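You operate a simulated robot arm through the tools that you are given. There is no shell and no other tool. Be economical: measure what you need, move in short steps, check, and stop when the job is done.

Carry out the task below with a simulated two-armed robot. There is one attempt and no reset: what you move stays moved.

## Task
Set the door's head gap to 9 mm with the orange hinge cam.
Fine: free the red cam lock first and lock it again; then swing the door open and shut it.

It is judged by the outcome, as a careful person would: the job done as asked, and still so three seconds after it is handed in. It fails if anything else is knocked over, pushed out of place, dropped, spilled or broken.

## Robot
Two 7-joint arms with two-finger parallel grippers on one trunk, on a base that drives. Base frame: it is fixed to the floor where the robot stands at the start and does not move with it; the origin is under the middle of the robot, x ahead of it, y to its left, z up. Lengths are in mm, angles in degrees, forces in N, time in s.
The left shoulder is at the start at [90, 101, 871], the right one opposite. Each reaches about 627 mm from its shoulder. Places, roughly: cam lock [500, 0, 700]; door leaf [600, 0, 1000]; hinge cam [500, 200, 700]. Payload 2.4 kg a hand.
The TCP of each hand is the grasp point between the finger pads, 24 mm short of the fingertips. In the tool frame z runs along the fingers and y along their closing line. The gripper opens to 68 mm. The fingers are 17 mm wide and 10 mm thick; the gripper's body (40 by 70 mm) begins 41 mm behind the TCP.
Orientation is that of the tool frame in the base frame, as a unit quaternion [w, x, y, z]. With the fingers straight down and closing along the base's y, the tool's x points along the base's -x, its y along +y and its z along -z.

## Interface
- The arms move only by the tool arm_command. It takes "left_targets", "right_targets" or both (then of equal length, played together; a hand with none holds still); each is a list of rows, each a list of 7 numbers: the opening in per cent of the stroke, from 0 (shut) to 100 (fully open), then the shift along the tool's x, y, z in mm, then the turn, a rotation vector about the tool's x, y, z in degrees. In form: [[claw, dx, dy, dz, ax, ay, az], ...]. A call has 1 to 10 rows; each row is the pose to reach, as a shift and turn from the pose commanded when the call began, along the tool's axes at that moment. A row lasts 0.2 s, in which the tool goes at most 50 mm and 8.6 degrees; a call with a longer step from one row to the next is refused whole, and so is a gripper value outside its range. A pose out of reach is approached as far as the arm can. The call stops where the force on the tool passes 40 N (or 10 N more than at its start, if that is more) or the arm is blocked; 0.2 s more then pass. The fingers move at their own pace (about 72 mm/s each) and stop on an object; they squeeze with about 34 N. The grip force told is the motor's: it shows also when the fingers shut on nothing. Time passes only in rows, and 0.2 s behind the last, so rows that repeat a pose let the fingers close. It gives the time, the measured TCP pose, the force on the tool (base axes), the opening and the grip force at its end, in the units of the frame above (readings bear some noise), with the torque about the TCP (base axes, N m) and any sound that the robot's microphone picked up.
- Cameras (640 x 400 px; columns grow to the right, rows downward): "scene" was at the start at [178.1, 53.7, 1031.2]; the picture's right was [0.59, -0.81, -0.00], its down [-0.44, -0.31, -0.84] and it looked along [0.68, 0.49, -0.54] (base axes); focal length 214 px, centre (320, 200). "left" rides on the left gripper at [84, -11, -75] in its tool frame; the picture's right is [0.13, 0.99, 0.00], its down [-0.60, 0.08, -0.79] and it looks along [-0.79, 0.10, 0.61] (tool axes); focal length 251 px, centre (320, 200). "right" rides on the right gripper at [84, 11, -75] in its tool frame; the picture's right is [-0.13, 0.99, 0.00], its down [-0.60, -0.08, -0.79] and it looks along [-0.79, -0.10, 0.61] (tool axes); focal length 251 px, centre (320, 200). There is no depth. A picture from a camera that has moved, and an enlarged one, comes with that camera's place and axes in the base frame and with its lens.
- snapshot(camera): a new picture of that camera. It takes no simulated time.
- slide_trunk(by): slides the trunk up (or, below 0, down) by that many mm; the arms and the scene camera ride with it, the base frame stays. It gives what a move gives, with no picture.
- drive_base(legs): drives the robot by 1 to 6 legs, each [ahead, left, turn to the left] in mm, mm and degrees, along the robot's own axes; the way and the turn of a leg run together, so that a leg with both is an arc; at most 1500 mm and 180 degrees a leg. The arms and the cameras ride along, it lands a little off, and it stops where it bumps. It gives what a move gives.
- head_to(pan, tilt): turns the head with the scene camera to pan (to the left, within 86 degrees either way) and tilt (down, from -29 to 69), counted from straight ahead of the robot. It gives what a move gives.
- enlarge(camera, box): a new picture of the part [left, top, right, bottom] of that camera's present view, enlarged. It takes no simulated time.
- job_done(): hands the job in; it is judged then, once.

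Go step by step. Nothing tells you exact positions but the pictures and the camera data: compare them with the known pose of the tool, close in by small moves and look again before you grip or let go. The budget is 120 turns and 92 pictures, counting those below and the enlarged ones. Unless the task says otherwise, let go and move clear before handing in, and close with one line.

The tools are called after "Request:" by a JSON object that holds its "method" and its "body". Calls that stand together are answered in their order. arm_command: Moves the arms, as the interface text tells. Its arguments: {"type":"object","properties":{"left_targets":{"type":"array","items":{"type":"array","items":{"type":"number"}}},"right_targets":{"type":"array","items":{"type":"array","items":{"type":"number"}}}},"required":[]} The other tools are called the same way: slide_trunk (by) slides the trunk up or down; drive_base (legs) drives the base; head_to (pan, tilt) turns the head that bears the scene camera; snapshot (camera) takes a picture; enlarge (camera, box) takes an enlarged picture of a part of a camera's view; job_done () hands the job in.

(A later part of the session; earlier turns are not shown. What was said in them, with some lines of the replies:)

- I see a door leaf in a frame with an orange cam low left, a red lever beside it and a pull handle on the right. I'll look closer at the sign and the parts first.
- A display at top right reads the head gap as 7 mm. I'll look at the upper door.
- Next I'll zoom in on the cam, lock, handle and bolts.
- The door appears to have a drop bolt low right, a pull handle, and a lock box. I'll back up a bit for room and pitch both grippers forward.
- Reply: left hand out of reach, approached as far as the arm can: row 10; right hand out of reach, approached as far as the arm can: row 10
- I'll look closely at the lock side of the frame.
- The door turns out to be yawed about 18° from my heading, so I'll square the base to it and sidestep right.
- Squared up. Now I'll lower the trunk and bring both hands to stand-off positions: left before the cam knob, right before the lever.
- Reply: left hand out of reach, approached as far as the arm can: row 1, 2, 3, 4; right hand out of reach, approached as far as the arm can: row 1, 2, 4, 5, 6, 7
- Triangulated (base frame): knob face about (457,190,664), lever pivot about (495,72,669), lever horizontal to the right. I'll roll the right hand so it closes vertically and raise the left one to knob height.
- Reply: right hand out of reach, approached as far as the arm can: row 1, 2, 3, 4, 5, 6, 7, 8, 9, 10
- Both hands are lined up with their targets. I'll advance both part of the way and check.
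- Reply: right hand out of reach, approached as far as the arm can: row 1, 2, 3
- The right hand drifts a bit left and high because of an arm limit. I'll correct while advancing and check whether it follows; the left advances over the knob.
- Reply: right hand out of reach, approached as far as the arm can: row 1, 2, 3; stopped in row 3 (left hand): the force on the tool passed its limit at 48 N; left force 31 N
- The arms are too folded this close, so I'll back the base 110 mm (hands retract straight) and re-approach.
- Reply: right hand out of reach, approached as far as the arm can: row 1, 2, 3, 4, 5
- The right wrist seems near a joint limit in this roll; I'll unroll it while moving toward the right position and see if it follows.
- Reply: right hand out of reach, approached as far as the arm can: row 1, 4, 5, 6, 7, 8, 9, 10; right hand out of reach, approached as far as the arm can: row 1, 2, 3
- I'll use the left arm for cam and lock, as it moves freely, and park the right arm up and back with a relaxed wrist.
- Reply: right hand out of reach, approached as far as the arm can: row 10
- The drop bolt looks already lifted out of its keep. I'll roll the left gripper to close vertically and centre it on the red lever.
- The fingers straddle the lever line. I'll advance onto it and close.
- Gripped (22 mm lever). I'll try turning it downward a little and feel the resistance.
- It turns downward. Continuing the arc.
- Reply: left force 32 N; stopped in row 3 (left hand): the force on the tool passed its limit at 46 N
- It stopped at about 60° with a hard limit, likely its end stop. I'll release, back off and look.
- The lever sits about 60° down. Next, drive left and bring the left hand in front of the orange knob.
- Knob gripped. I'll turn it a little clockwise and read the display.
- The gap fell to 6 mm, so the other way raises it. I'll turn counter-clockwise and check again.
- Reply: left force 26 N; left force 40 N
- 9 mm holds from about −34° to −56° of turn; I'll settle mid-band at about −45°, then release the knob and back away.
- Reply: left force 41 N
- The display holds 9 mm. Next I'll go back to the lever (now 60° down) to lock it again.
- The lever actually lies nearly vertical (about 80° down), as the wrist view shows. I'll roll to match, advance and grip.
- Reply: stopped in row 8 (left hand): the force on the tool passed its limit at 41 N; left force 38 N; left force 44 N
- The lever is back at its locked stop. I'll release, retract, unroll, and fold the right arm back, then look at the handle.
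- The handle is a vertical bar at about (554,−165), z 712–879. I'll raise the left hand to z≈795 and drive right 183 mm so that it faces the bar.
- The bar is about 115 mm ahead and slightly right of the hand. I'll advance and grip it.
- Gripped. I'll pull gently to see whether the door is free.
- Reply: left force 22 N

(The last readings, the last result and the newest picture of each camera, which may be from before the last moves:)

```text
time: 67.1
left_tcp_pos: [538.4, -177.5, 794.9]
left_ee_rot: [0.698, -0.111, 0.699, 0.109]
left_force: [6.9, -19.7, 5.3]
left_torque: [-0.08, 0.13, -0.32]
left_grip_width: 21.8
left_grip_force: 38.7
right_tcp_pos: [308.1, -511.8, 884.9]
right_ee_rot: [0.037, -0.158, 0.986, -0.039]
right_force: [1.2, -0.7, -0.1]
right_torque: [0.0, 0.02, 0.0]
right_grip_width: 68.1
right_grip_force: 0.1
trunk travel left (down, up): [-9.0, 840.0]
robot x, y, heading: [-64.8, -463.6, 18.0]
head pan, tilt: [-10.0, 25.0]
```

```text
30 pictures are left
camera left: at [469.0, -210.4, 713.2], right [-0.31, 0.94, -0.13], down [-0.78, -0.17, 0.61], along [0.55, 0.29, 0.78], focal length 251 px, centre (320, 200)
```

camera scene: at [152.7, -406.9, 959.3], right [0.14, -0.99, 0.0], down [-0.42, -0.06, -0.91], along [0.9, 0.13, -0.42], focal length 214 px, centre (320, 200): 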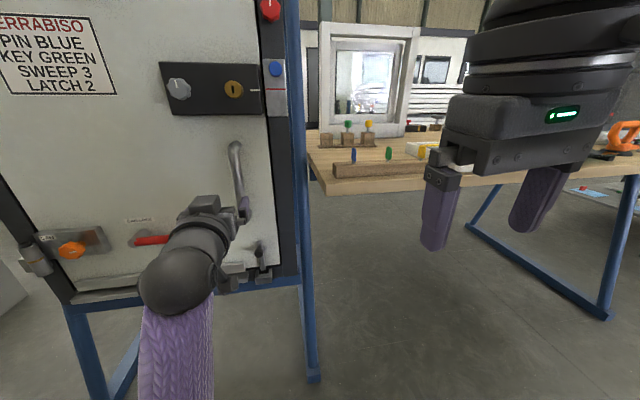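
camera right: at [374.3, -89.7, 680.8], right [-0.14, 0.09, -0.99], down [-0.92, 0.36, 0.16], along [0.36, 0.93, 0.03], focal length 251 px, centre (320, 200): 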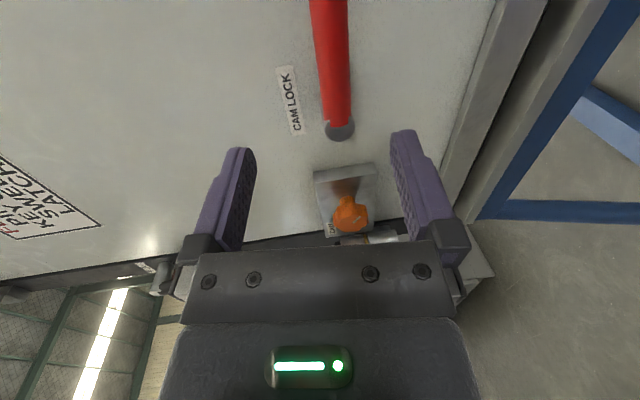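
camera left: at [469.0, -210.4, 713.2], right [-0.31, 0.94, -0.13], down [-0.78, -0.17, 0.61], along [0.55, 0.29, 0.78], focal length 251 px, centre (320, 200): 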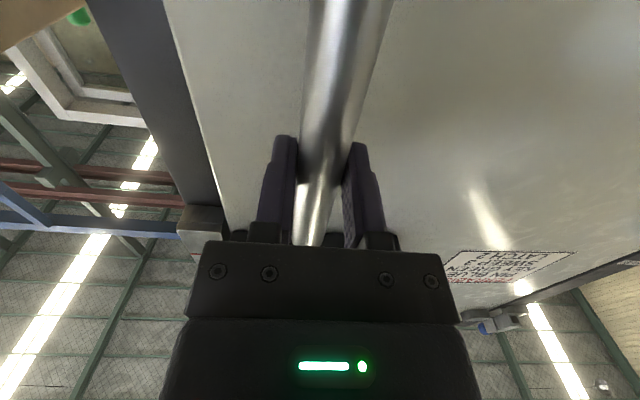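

The door moves freely. Now I swing it along the hinge arc with the arm to about 30°.

Request:
{"method": "arm_command", "body": {"left_targets": [[0, 0, 3.1, -22.8, 2.8, 0, 0], [0, 0, 7.2, -45.5, 5.6, 0, 0], [0, 0, 12.5, -68, 8.4, 0, 0], [0, 0, 18.8, -90.1, 11.2, 0, 0], [0, 0, 26.3, -112, 14, 0, 0], [0, 0, 34.8, -133.4, 16.8, 0, 0], [0, 0, 44.3, -154.4, 19.6, 0, 0], [0, 0, 54.8, -174.9, 22.4, 0, 0], [0, 0, 66.4, -194.9, 25.2, 0, 0], [0, 0, 78.9, -214.2, 28, 0, 0]]}}

Request:
{"method": "snapshot", "body": {"camera": "scene"}}

```text
time: 68.3
left_tcp_pos: [432.2, -186.9, 795.5]
left_ee_rot: [0.706, -0.029, 0.707, 0.027]
left_force: [0.2, -7.6, 3.4]
left_torque: [0.18, 0.72, -0.12]
left_grip_width: 21.6
left_grip_force: 38.3
right_tcp_pos: [308.0, -510.3, 886.6]
right_ee_rot: [0.036, -0.158, 0.986, -0.039]
right_force: [0.4, 0.4, 0.4]
right_torque: [0.0, 0.01, -0.01]
right_grip_width: 68.2
right_grip_force: 0.2
trunk travel left (down, up): [-9.0, 840.0]
robot x, y, heading: [-68.6, -464.0, 17.8]
head pan, tilt: [-10.0, 25.0]
stopped in row 5 (left hand): the force on the tool passed its limit at 41 N (the readings are from after the stop); the commanded pose is now the measured one
```

```text
29 pictures are left
camera scene: at [152.7, -408.5, 959.5], right [0.14, -0.99, 0.0], down [-0.42, -0.06, -0.91], along [0.9, 0.12, -0.42], focal length 214 px, centre (320, 200)
```

scene: 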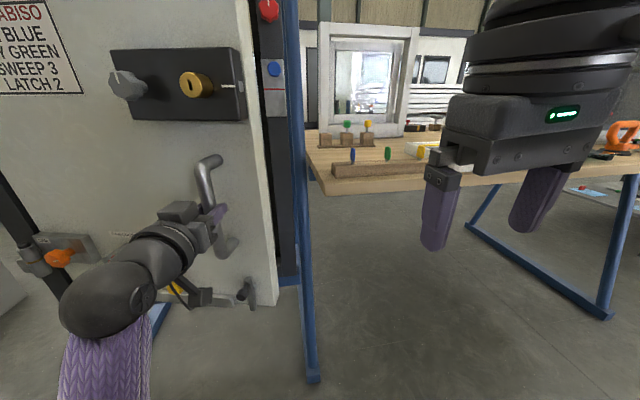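

The door is about 15° open; the stop was from moving too fast. Continuing more slowly.

Request:
{"method": "arm_command", "body": {"left_targets": [[0, 0, 1.2, -10, 1.3, 0, 0], [0, 0, 3, -24, 3, 0, 0], [0, 0, 5.7, -40, 5, 0, 0], [0, 0, 9.3, -58, 7.2, 0, 0], [0, 0, 12.8, -72.8, 9, 0, 0], [0, 0, 16.7, -87.1, 10.8, 0, 0], [0, 0, 21.1, -101.2, 12.6, 0, 0], [0, 0, 25.9, -115.2, 14.4, 0, 0], [0, 0, 31.2, -129, 16.2, 0, 0], [0, 0, 34, -136, 17, 0, 0]]}}

Request:
{"method": "snapshot", "body": {"camera": "scene"}}

```text
time: 70.5
left_tcp_pos: [293.2, -162.4, 795.9]
left_ee_rot: [0.702, 0.074, 0.704, -0.077]
left_force: [-2.7, -8.2, 1.7]
left_torque: [0.2, 0.5, -0.12]
left_grip_width: 21.5
left_grip_force: 39.2
right_tcp_pos: [308.4, -509.6, 886.3]
right_ee_rot: [0.036, -0.158, 0.986, -0.04]
right_force: [0.1, -0.1, -0.4]
right_torque: [0.01, -0.01, 0.0]
right_grip_width: 68.1
right_grip_force: 0.1
trunk travel left (down, up): [-9.0, 840.0]
robot x, y, heading: [-66.2, -463.4, 18.0]
head pan, tilt: [-10.0, 25.0]
```

```text
28 pictures are left
camera scene: at [152.3, -408.0, 959.5], right [0.14, -0.99, 0.0], down [-0.42, -0.06, -0.91], along [0.9, 0.13, -0.42], focal length 214 px, centre (320, 200)
```

scene: 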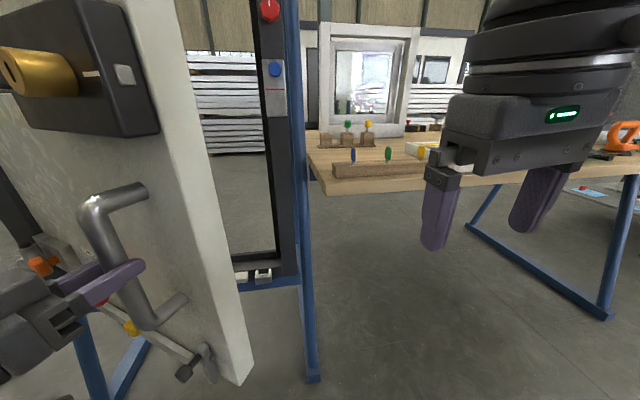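

The door is about 35° open. I'll open it further by driving the base along the arc with the handle held.

Request:
{"method": "drive_base", "body": {"legs": [[-31, 26, 0], [-30.5, 28.5, 0], [-26.5, 31.5, 0], [-24.5, 33, 0]]}}

Request:
{"method": "head_to", "body": {"pan": 25, "tilt": 25}}

Request:
{"method": "snapshot", "body": {"camera": "scene"}}

```text
time: 72.2
left_tcp_pos: [205.6, -125.2, 795.1]
left_ee_rot: [0.702, 0.077, 0.703, -0.079]
left_force: [-3.4, -5.6, 4.3]
left_torque: [0.31, 0.34, -0.14]
left_grip_width: 21.8
left_grip_force: 38.3
right_tcp_pos: [218.6, -470.3, 885.6]
right_ee_rot: [0.036, -0.157, 0.986, -0.039]
right_force: [0.2, 0.2, 0.5]
right_torque: [-0.02, -0.01, 0.0]
right_grip_width: 68.1
right_grip_force: 0.0
trunk travel left (down, up): [-9.0, 840.0]
robot x, y, heading: [-155.8, -426.5, 17.7]
head pan, tilt: [-10.0, 25.0]
stopped in leg 3: the force on the tool passed its limit at 49 N (the readings are from after the stop); the commanded pose is now the measured one
```

```text
time: 73.2
left_tcp_pos: [205.5, -126.3, 795.4]
left_ee_rot: [0.702, 0.076, 0.704, -0.08]
left_force: [-4.1, -8.9, 5.1]
left_torque: [0.17, -0.35, -0.18]
left_grip_width: 21.7
left_grip_force: 38.7
right_tcp_pos: [218.1, -471.4, 885.9]
right_ee_rot: [0.036, -0.157, 0.986, -0.039]
right_force: [-1.0, -0.1, -0.3]
right_torque: [0.02, -0.01, -0.03]
right_grip_width: 68.2
right_grip_force: 0.1
trunk travel left (down, up): [-9.0, 840.0]
robot x, y, heading: [-155.6, -422.7, 17.6]
head pan, tilt: [25.0, 25.0]
```

```text
27 pictures are left
camera scene: at [39.7, -317.9, 959.6], right [0.68, -0.73, 0.0], down [-0.31, -0.29, -0.91], along [0.67, 0.62, -0.42], focal length 214 px, centre (320, 200)
```

scene: 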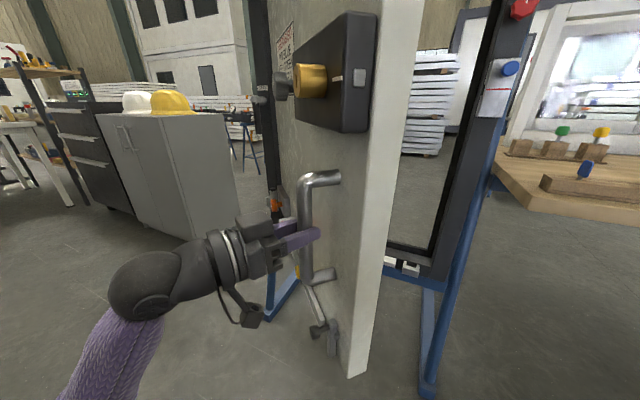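

The door is about 45° open. I'll add another ~15° with the arm.

Request:
{"method": "arm_command", "body": {"left_targets": [[0, 0, 2, -7, 1, 0, 0], [0, 0, 5.5, -17, 2.2, 0, 0], [0, 0, 10, -29, 3.75, 0, 0], [0, 0, 15.8, -43.5, 5.6, 0, 0], [0, 0, 22.2, -57.9, 7.5, 0, 0], [0, 0, 29, -71.8, 9.4, 0, 0], [0, 0, 36, -85.5, 11.2, 0, 0], [0, 0, 43.7, -99, 13.1, 0, 0], [0, 0, 49, -107, 14.5, 0, 0], [0, 0, 51.7, -112, 15, 0, 0]]}}

Request:
{"method": "snapshot", "body": {"camera": "scene"}}

```text
time: 75.5
left_tcp_pos: [108.2, -51.5, 795.5]
left_ee_rot: [0.685, 0.169, 0.687, -0.172]
left_force: [-2.2, -3.5, 7.1]
left_torque: [0.11, -0.33, -0.17]
left_grip_width: 21.8
left_grip_force: 38.5
right_tcp_pos: [219.2, -471.7, 886.0]
right_ee_rot: [0.037, -0.157, 0.986, -0.039]
right_force: [0.3, -0.4, 0.9]
right_torque: [0.03, -0.01, 0.02]
right_grip_width: 67.7
right_grip_force: 0.1
trunk travel left (down, up): [-9.0, 840.0]
robot x, y, heading: [-155.9, -419.5, 17.9]
head pan, tilt: [25.0, 25.0]
```

```text
26 pictures are left
camera scene: at [39.7, -317.5, 959.5], right [0.68, -0.73, 0.0], down [-0.31, -0.29, -0.91], along [0.66, 0.62, -0.42], focal length 214 px, centre (320, 200)
```

scene: 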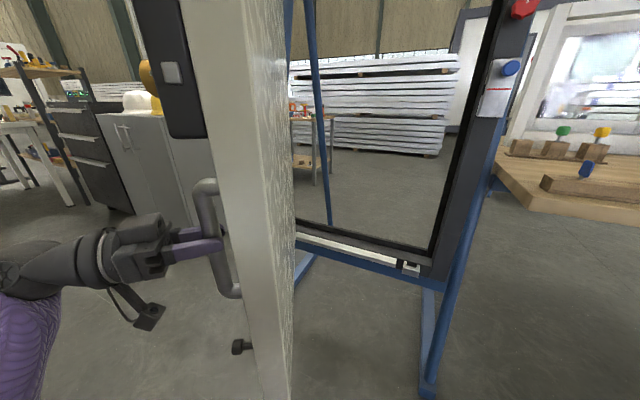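

The door is open about 60°. Now I'll shut it the same way, in arcs.

Request:
{"method": "arm_command", "body": {"left_targets": [[0, 0, -3, 10, -1.2, 0, 0], [0, 0, -6.3, 22, -2.8, 0, 0], [0, 0, -9.8, 37, -4.6, 0, 0], [0, 0, -13, 53, -6.6, 0, 0], [0, 0, -15.6, 68, -8.4, 0, 0], [0, 0, -17.6, 83, -10.3, 0, 0], [0, 0, -19.2, 98, -12.1, 0, 0], [0, 0, -20.3, 113, -13.9, 0, 0], [0, 0, -20.9, 127, -15.6, 0, 0], [0, 0, -21, 137, -17, 0, 0]]}}

```text
time: 77.7
left_tcp_pos: [219.8, -134.9, 795.5]
left_ee_rot: [0.703, 0.065, 0.705, -0.068]
left_force: [-7.5, -17.0, -4.1]
left_torque: [0.18, 0.36, -0.46]
left_grip_width: 21.7
left_grip_force: 38.6
right_tcp_pos: [218.8, -471.2, 885.5]
right_ee_rot: [0.036, -0.157, 0.986, -0.039]
right_force: [-0.4, 0.2, -0.5]
right_torque: [-0.02, -0.01, 0.03]
right_grip_width: 68.0
right_grip_force: 0.0
trunk travel left (down, up): [-9.0, 840.0]
robot x, y, heading: [-156.1, -428.1, 17.9]
head pan, tilt: [25.0, 25.0]
```

Request:
{"method": "arm_command", "body": {"left_targets": [[0, 0, -2.2, 8, -1, 0, 0], [0, 0, -5.4, 20, -2.5, 0, 0], [0, 0, -9, 35, -4.4, 0, 0], [0, 0, -12.4, 51, -6.4, 0, 0], [0, 0, -15.1, 67, -8.3, 0, 0], [0, 0, -17.3, 83, -10.2, 0, 0], [0, 0, -18.9, 99, -12.2, 0, 0], [0, 0, -20, 115, -14.2, 0, 0], [0, 0, -20.5, 131, -16, 0, 0], [0, 0, -20.5, 142, -17.4, 0, 0]]}}

Request:
{"method": "snapshot", "body": {"camera": "scene"}}

```text
time: 79.8
left_tcp_pos: [355.2, -181.7, 795.1]
left_ee_rot: [0.704, -0.041, 0.708, 0.039]
left_force: [-4.4, -26.9, -2.0]
left_torque: [-0.03, 0.62, -0.51]
left_grip_width: 21.9
left_grip_force: 38.9
right_tcp_pos: [220.1, -472.7, 885.8]
right_ee_rot: [0.036, -0.157, 0.986, -0.039]
right_force: [-0.2, 0.0, -0.6]
right_torque: [0.0, -0.02, 0.02]
right_grip_width: 67.8
right_grip_force: 0.1
trunk travel left (down, up): [-9.0, 840.0]
robot x, y, heading: [-155.3, -422.6, 17.8]
head pan, tilt: [25.0, 25.0]
```

```text
25 pictures are left
camera scene: at [40.2, -319.2, 959.7], right [0.68, -0.73, 0.0], down [-0.31, -0.28, -0.91], along [0.67, 0.62, -0.42], focal length 214 px, centre (320, 200)
```

scene: 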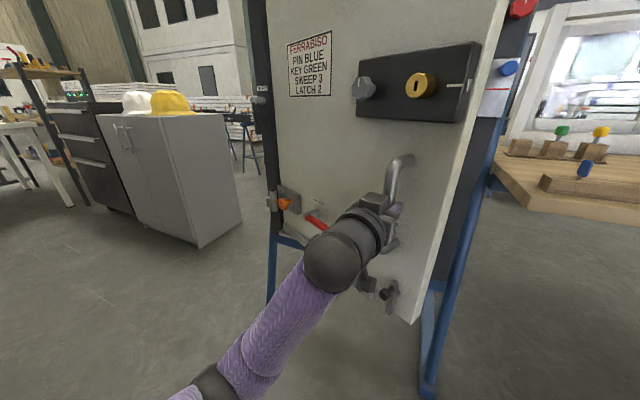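

Request:
{"method": "drive_base", "body": {"legs": [[20, -10, 0], [28, -12, 0], [28, -10, 0], [20, -7, 0]]}}

```text
time: 81.9
left_tcp_pos: [457.5, -187.7, 796.9]
left_ee_rot: [0.705, -0.042, 0.707, 0.04]
left_force: [1.2, -14.8, 0.9]
left_torque: [0.13, -0.25, -0.24]
left_grip_width: 21.3
left_grip_force: 39.2
right_tcp_pos: [323.6, -477.8, 885.2]
right_ee_rot: [0.036, -0.156, 0.986, -0.039]
right_force: [-0.8, -0.3, 0.2]
right_torque: [0.01, 0.01, 0.0]
right_grip_width: 68.1
right_grip_force: 0.0
trunk travel left (down, up): [-9.0, 840.0]
robot x, y, heading: [-54.3, -429.6, 17.9]
head pan, tilt: [25.0, 25.0]
```

Request:
{"method": "arm_command", "body": {"left_targets": [[0, 0, -0.5, 8, -1, 0, 0], [0, 0, -1, 20, -2.4, 0, 0], [0, 0, -1.4, 34, -4, 0, 0], [0, 0, -1.3, 48, -5.8, 0, 0], [0, 0, -0.5, 62, -7.5, 0, 0], [0, 0, 1, 75, -9, 0, 0], [0, 0, 2.6, 87, -10.2, 0, 0], [0, 0, 4, 97, -11.4, 0, 0], [0, 0, 5.2, 104, -12, 0, 0], [0, 0, 5.8, 108, -12, 0, 0]]}}

Request:
{"method": "snapshot", "body": {"camera": "left"}}

```text
time: 84.1
left_tcp_pos: [560.5, -170.9, 795.3]
left_ee_rot: [0.696, -0.116, 0.699, 0.113]
left_force: [-21.9, -10.4, 1.4]
left_torque: [0.14, 0.09, -0.14]
left_grip_width: 21.8
left_grip_force: 38.5
right_tcp_pos: [320.9, -479.0, 886.8]
right_ee_rot: [0.037, -0.156, 0.986, -0.039]
right_force: [0.1, -0.2, -0.7]
right_torque: [0.0, -0.01, 0.02]
right_grip_width: 68.0
right_grip_force: 0.2
trunk travel left (down, up): [-9.0, 840.0]
robot x, y, heading: [-52.9, -430.2, 17.5]
head pan, tilt: [25.0, 25.0]
stopped in row 10 (left hand): the force on the tool passed its limit at 54 N (the readings are from after the stop); the commanded pose is now the measured one
```

```text
24 pictures are left
camera left: at [491.6, -205.4, 713.4], right [-0.32, 0.94, -0.13], down [-0.78, -0.18, 0.61], along [0.55, 0.29, 0.78], focal length 251 px, centre (320, 200)
```

left: 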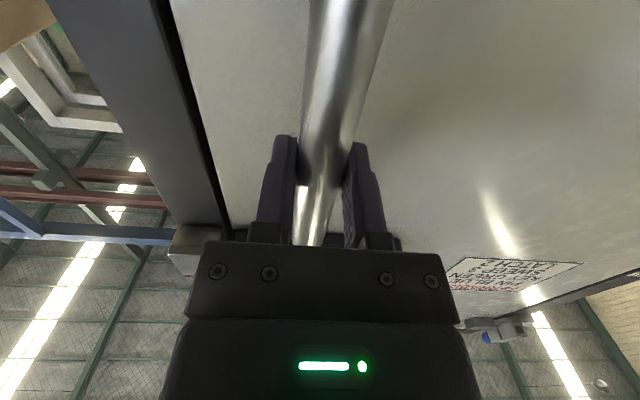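

The door hit its stop at the original closed position. I'll release, back away and read the display and the lever.

Request:
{"method": "arm_command", "body": {"left_targets": [[0, 0, 0, 0, 0, 0, 0], [40, 0, 0, 0, 0, 0, 0], [100, 0, 0, 0, 0, 0, 0], [100, 0, 0, -3, 0, 0, 0], [100, 0, 0, -40, 0, 0, 0], [100, 0, 0, -80, 0, 0, 0], [100, 0, 0, -120, 0, 0, 0]]}}

Request:
{"method": "head_to", "body": {"pan": 5, "tilt": -20}}

Request:
{"method": "snapshot", "body": {"camera": "scene"}}

```text
time: 85.7
left_tcp_pos: [448.8, -207.2, 795.0]
left_ee_rot: [0.695, -0.116, 0.701, 0.113]
left_force: [0.2, -0.6, 0.5]
left_torque: [-0.03, 0.0, 0.01]
left_grip_width: 68.0
left_grip_force: 0.0
right_tcp_pos: [323.2, -477.7, 885.5]
right_ee_rot: [0.036, -0.157, 0.986, -0.039]
right_force: [0.1, -0.9, 0.5]
right_torque: [0.0, -0.02, 0.01]
right_grip_width: 68.0
right_grip_force: 0.1
trunk travel left (down, up): [-9.0, 840.0]
robot x, y, heading: [-51.4, -430.8, 18.0]
head pan, tilt: [25.0, 25.0]
```

```text
time: 86.8
left_tcp_pos: [449.4, -206.8, 795.8]
left_ee_rot: [0.695, -0.116, 0.701, 0.113]
left_force: [0.4, 0.2, 0.7]
left_torque: [0.01, -0.02, 0.0]
left_grip_width: 67.9
left_grip_force: 0.1
right_tcp_pos: [321.6, -478.0, 885.6]
right_ee_rot: [0.036, -0.156, 0.986, -0.038]
right_force: [0.1, -0.4, 0.7]
right_torque: [-0.02, -0.02, 0.04]
right_grip_width: 68.0
right_grip_force: 0.1
trunk travel left (down, up): [-9.0, 840.0]
robot x, y, heading: [-50.3, -431.2, 17.8]
head pan, tilt: [5.0, -20.0]
```

```text
23 pictures are left
camera scene: at [145.9, -357.9, 1028.9], right [0.39, -0.92, 0.0], down [0.31, 0.13, -0.94], along [0.87, 0.36, 0.34], focal length 214 px, centre (320, 200)
```

scene: 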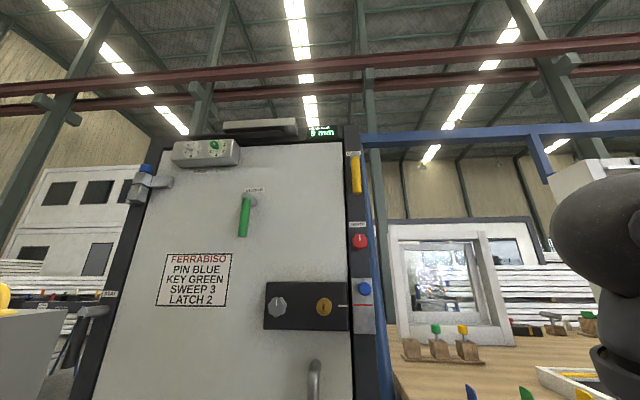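

Request:
{"method": "enlarge", "body": {"camera": "scene", "box": [290, 112, 354, 152]}}

Request:
{"method": "head_to", "body": {"pan": 15, "tilt": 35}}

Request:
{"method": "snapshot", "body": {"camera": "scene"}}

```text
10.00 times, centred on (322, 132) of scene
camera zoom: at [145.9, -357.9, 1028.9], right [0.39, -0.92, 0.0], down [0.31, 0.13, -0.94], along [0.87, 0.36, 0.34], focal length 2145 px, centre (300, 880)
```

zoom: 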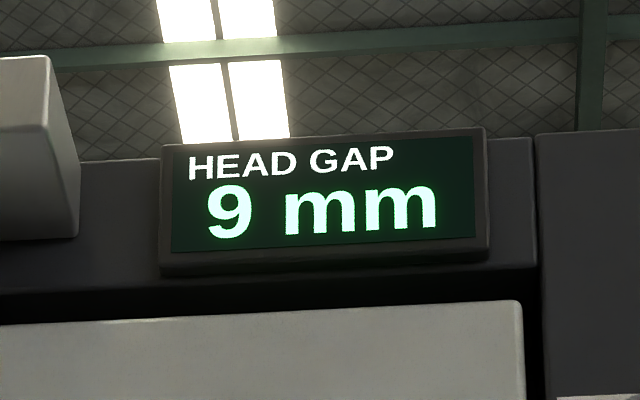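

```text
time: 88.1
left_tcp_pos: [449.0, -207.4, 793.8]
left_ee_rot: [0.695, -0.116, 0.7, 0.113]
left_force: [0.2, -0.1, -0.1]
left_torque: [-0.03, 0.01, -0.02]
left_grip_width: 67.5
left_grip_force: 0.1
right_tcp_pos: [321.4, -478.9, 886.9]
right_ee_rot: [0.037, -0.157, 0.986, -0.039]
right_force: [0.5, 0.2, -0.6]
right_torque: [0.01, -0.02, -0.02]
right_grip_width: 68.0
right_grip_force: 0.0
trunk travel left (down, up): [-9.0, 840.0]
robot x, y, heading: [-49.7, -432.0, 17.7]
head pan, tilt: [15.0, 35.0]
```

```text
21 pictures are left
camera scene: at [149.8, -339.7, 943.7], right [0.54, -0.84, 0.0], down [-0.48, -0.31, -0.82], along [0.69, 0.44, -0.57], focal length 214 px, centre (320, 200)
```

scene: 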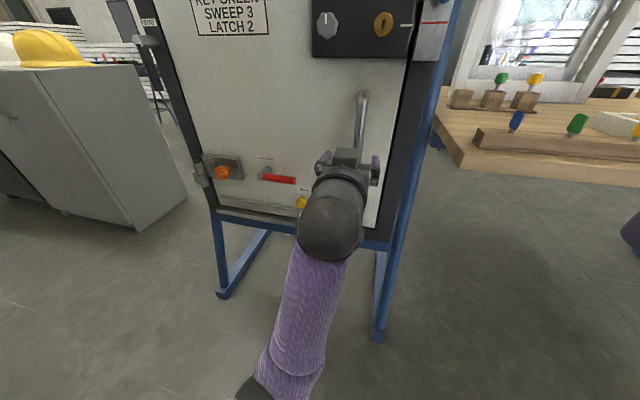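

Request:
{"method": "enlarge", "body": {"camera": "scene", "box": [190, 130, 310, 230]}}

Request:
{"method": "drive_base", "body": {"legs": [[-80, 0, 0]]}}

Request:
{"method": "snapshot", "body": {"camera": "scene"}}

```text
4.00 times, centred on (250, 180) of scene
camera zoom: at [149.8, -339.7, 943.7], right [0.54, -0.84, 0.0], down [-0.48, -0.31, -0.82], along [0.69, 0.44, -0.57], focal length 858 px, centre (600, 280)
```

zoom: 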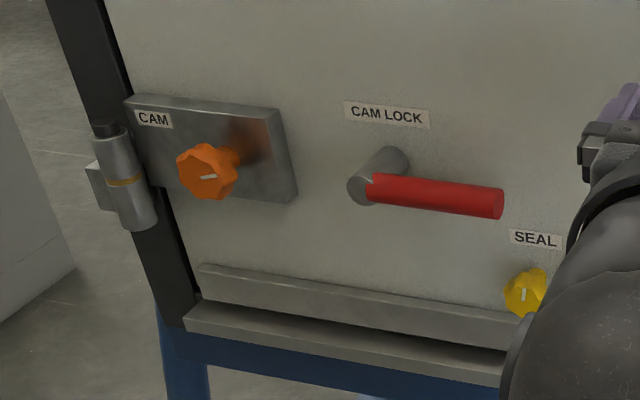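

```text
time: 89.1
left_tcp_pos: [375.0, -231.3, 793.7]
left_ee_rot: [0.695, -0.116, 0.701, 0.113]
left_force: [1.3, -0.6, -0.4]
left_torque: [0.0, 0.03, -0.02]
left_grip_width: 67.9
left_grip_force: 0.1
right_tcp_pos: [247.9, -502.5, 885.6]
right_ee_rot: [0.035, -0.157, 0.986, -0.039]
right_force: [0.0, 0.1, 0.9]
right_torque: [0.0, -0.03, 0.01]
right_grip_width: 68.1
right_grip_force: 0.1
trunk travel left (down, up): [-9.0, 840.0]
robot x, y, heading: [-128.3, -452.0, 17.8]
head pan, tilt: [15.0, 35.0]
```

```text
19 pictures are left
camera scene: at [75.7, -363.5, 943.6], right [0.54, -0.84, 0.0], down [-0.48, -0.31, -0.82], along [0.69, 0.44, -0.57], focal length 214 px, centre (320, 200)
```

scene: 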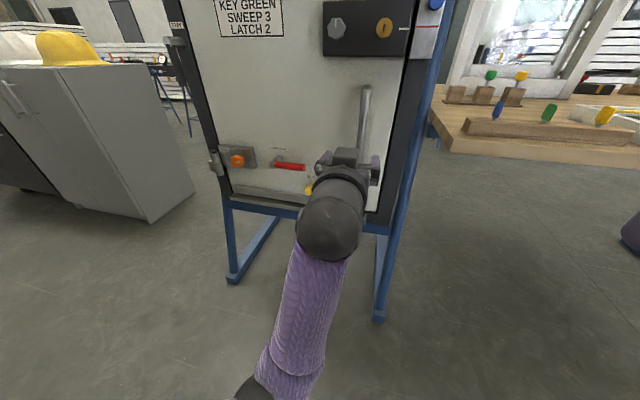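

The display reads 9 mm with the door shut, the red lever is back at its locked stop, and both hands are clear. Handing in.

Request:
{"method": "job_done", "body": {}}

```text
The job is handed in.
```

The head gap is set to 9 mm: I freed the red cam lock, turned the orange cam and locked it again. I then swung the door about 60° open and shut it, and the display still read 9 mm with the hands clear.
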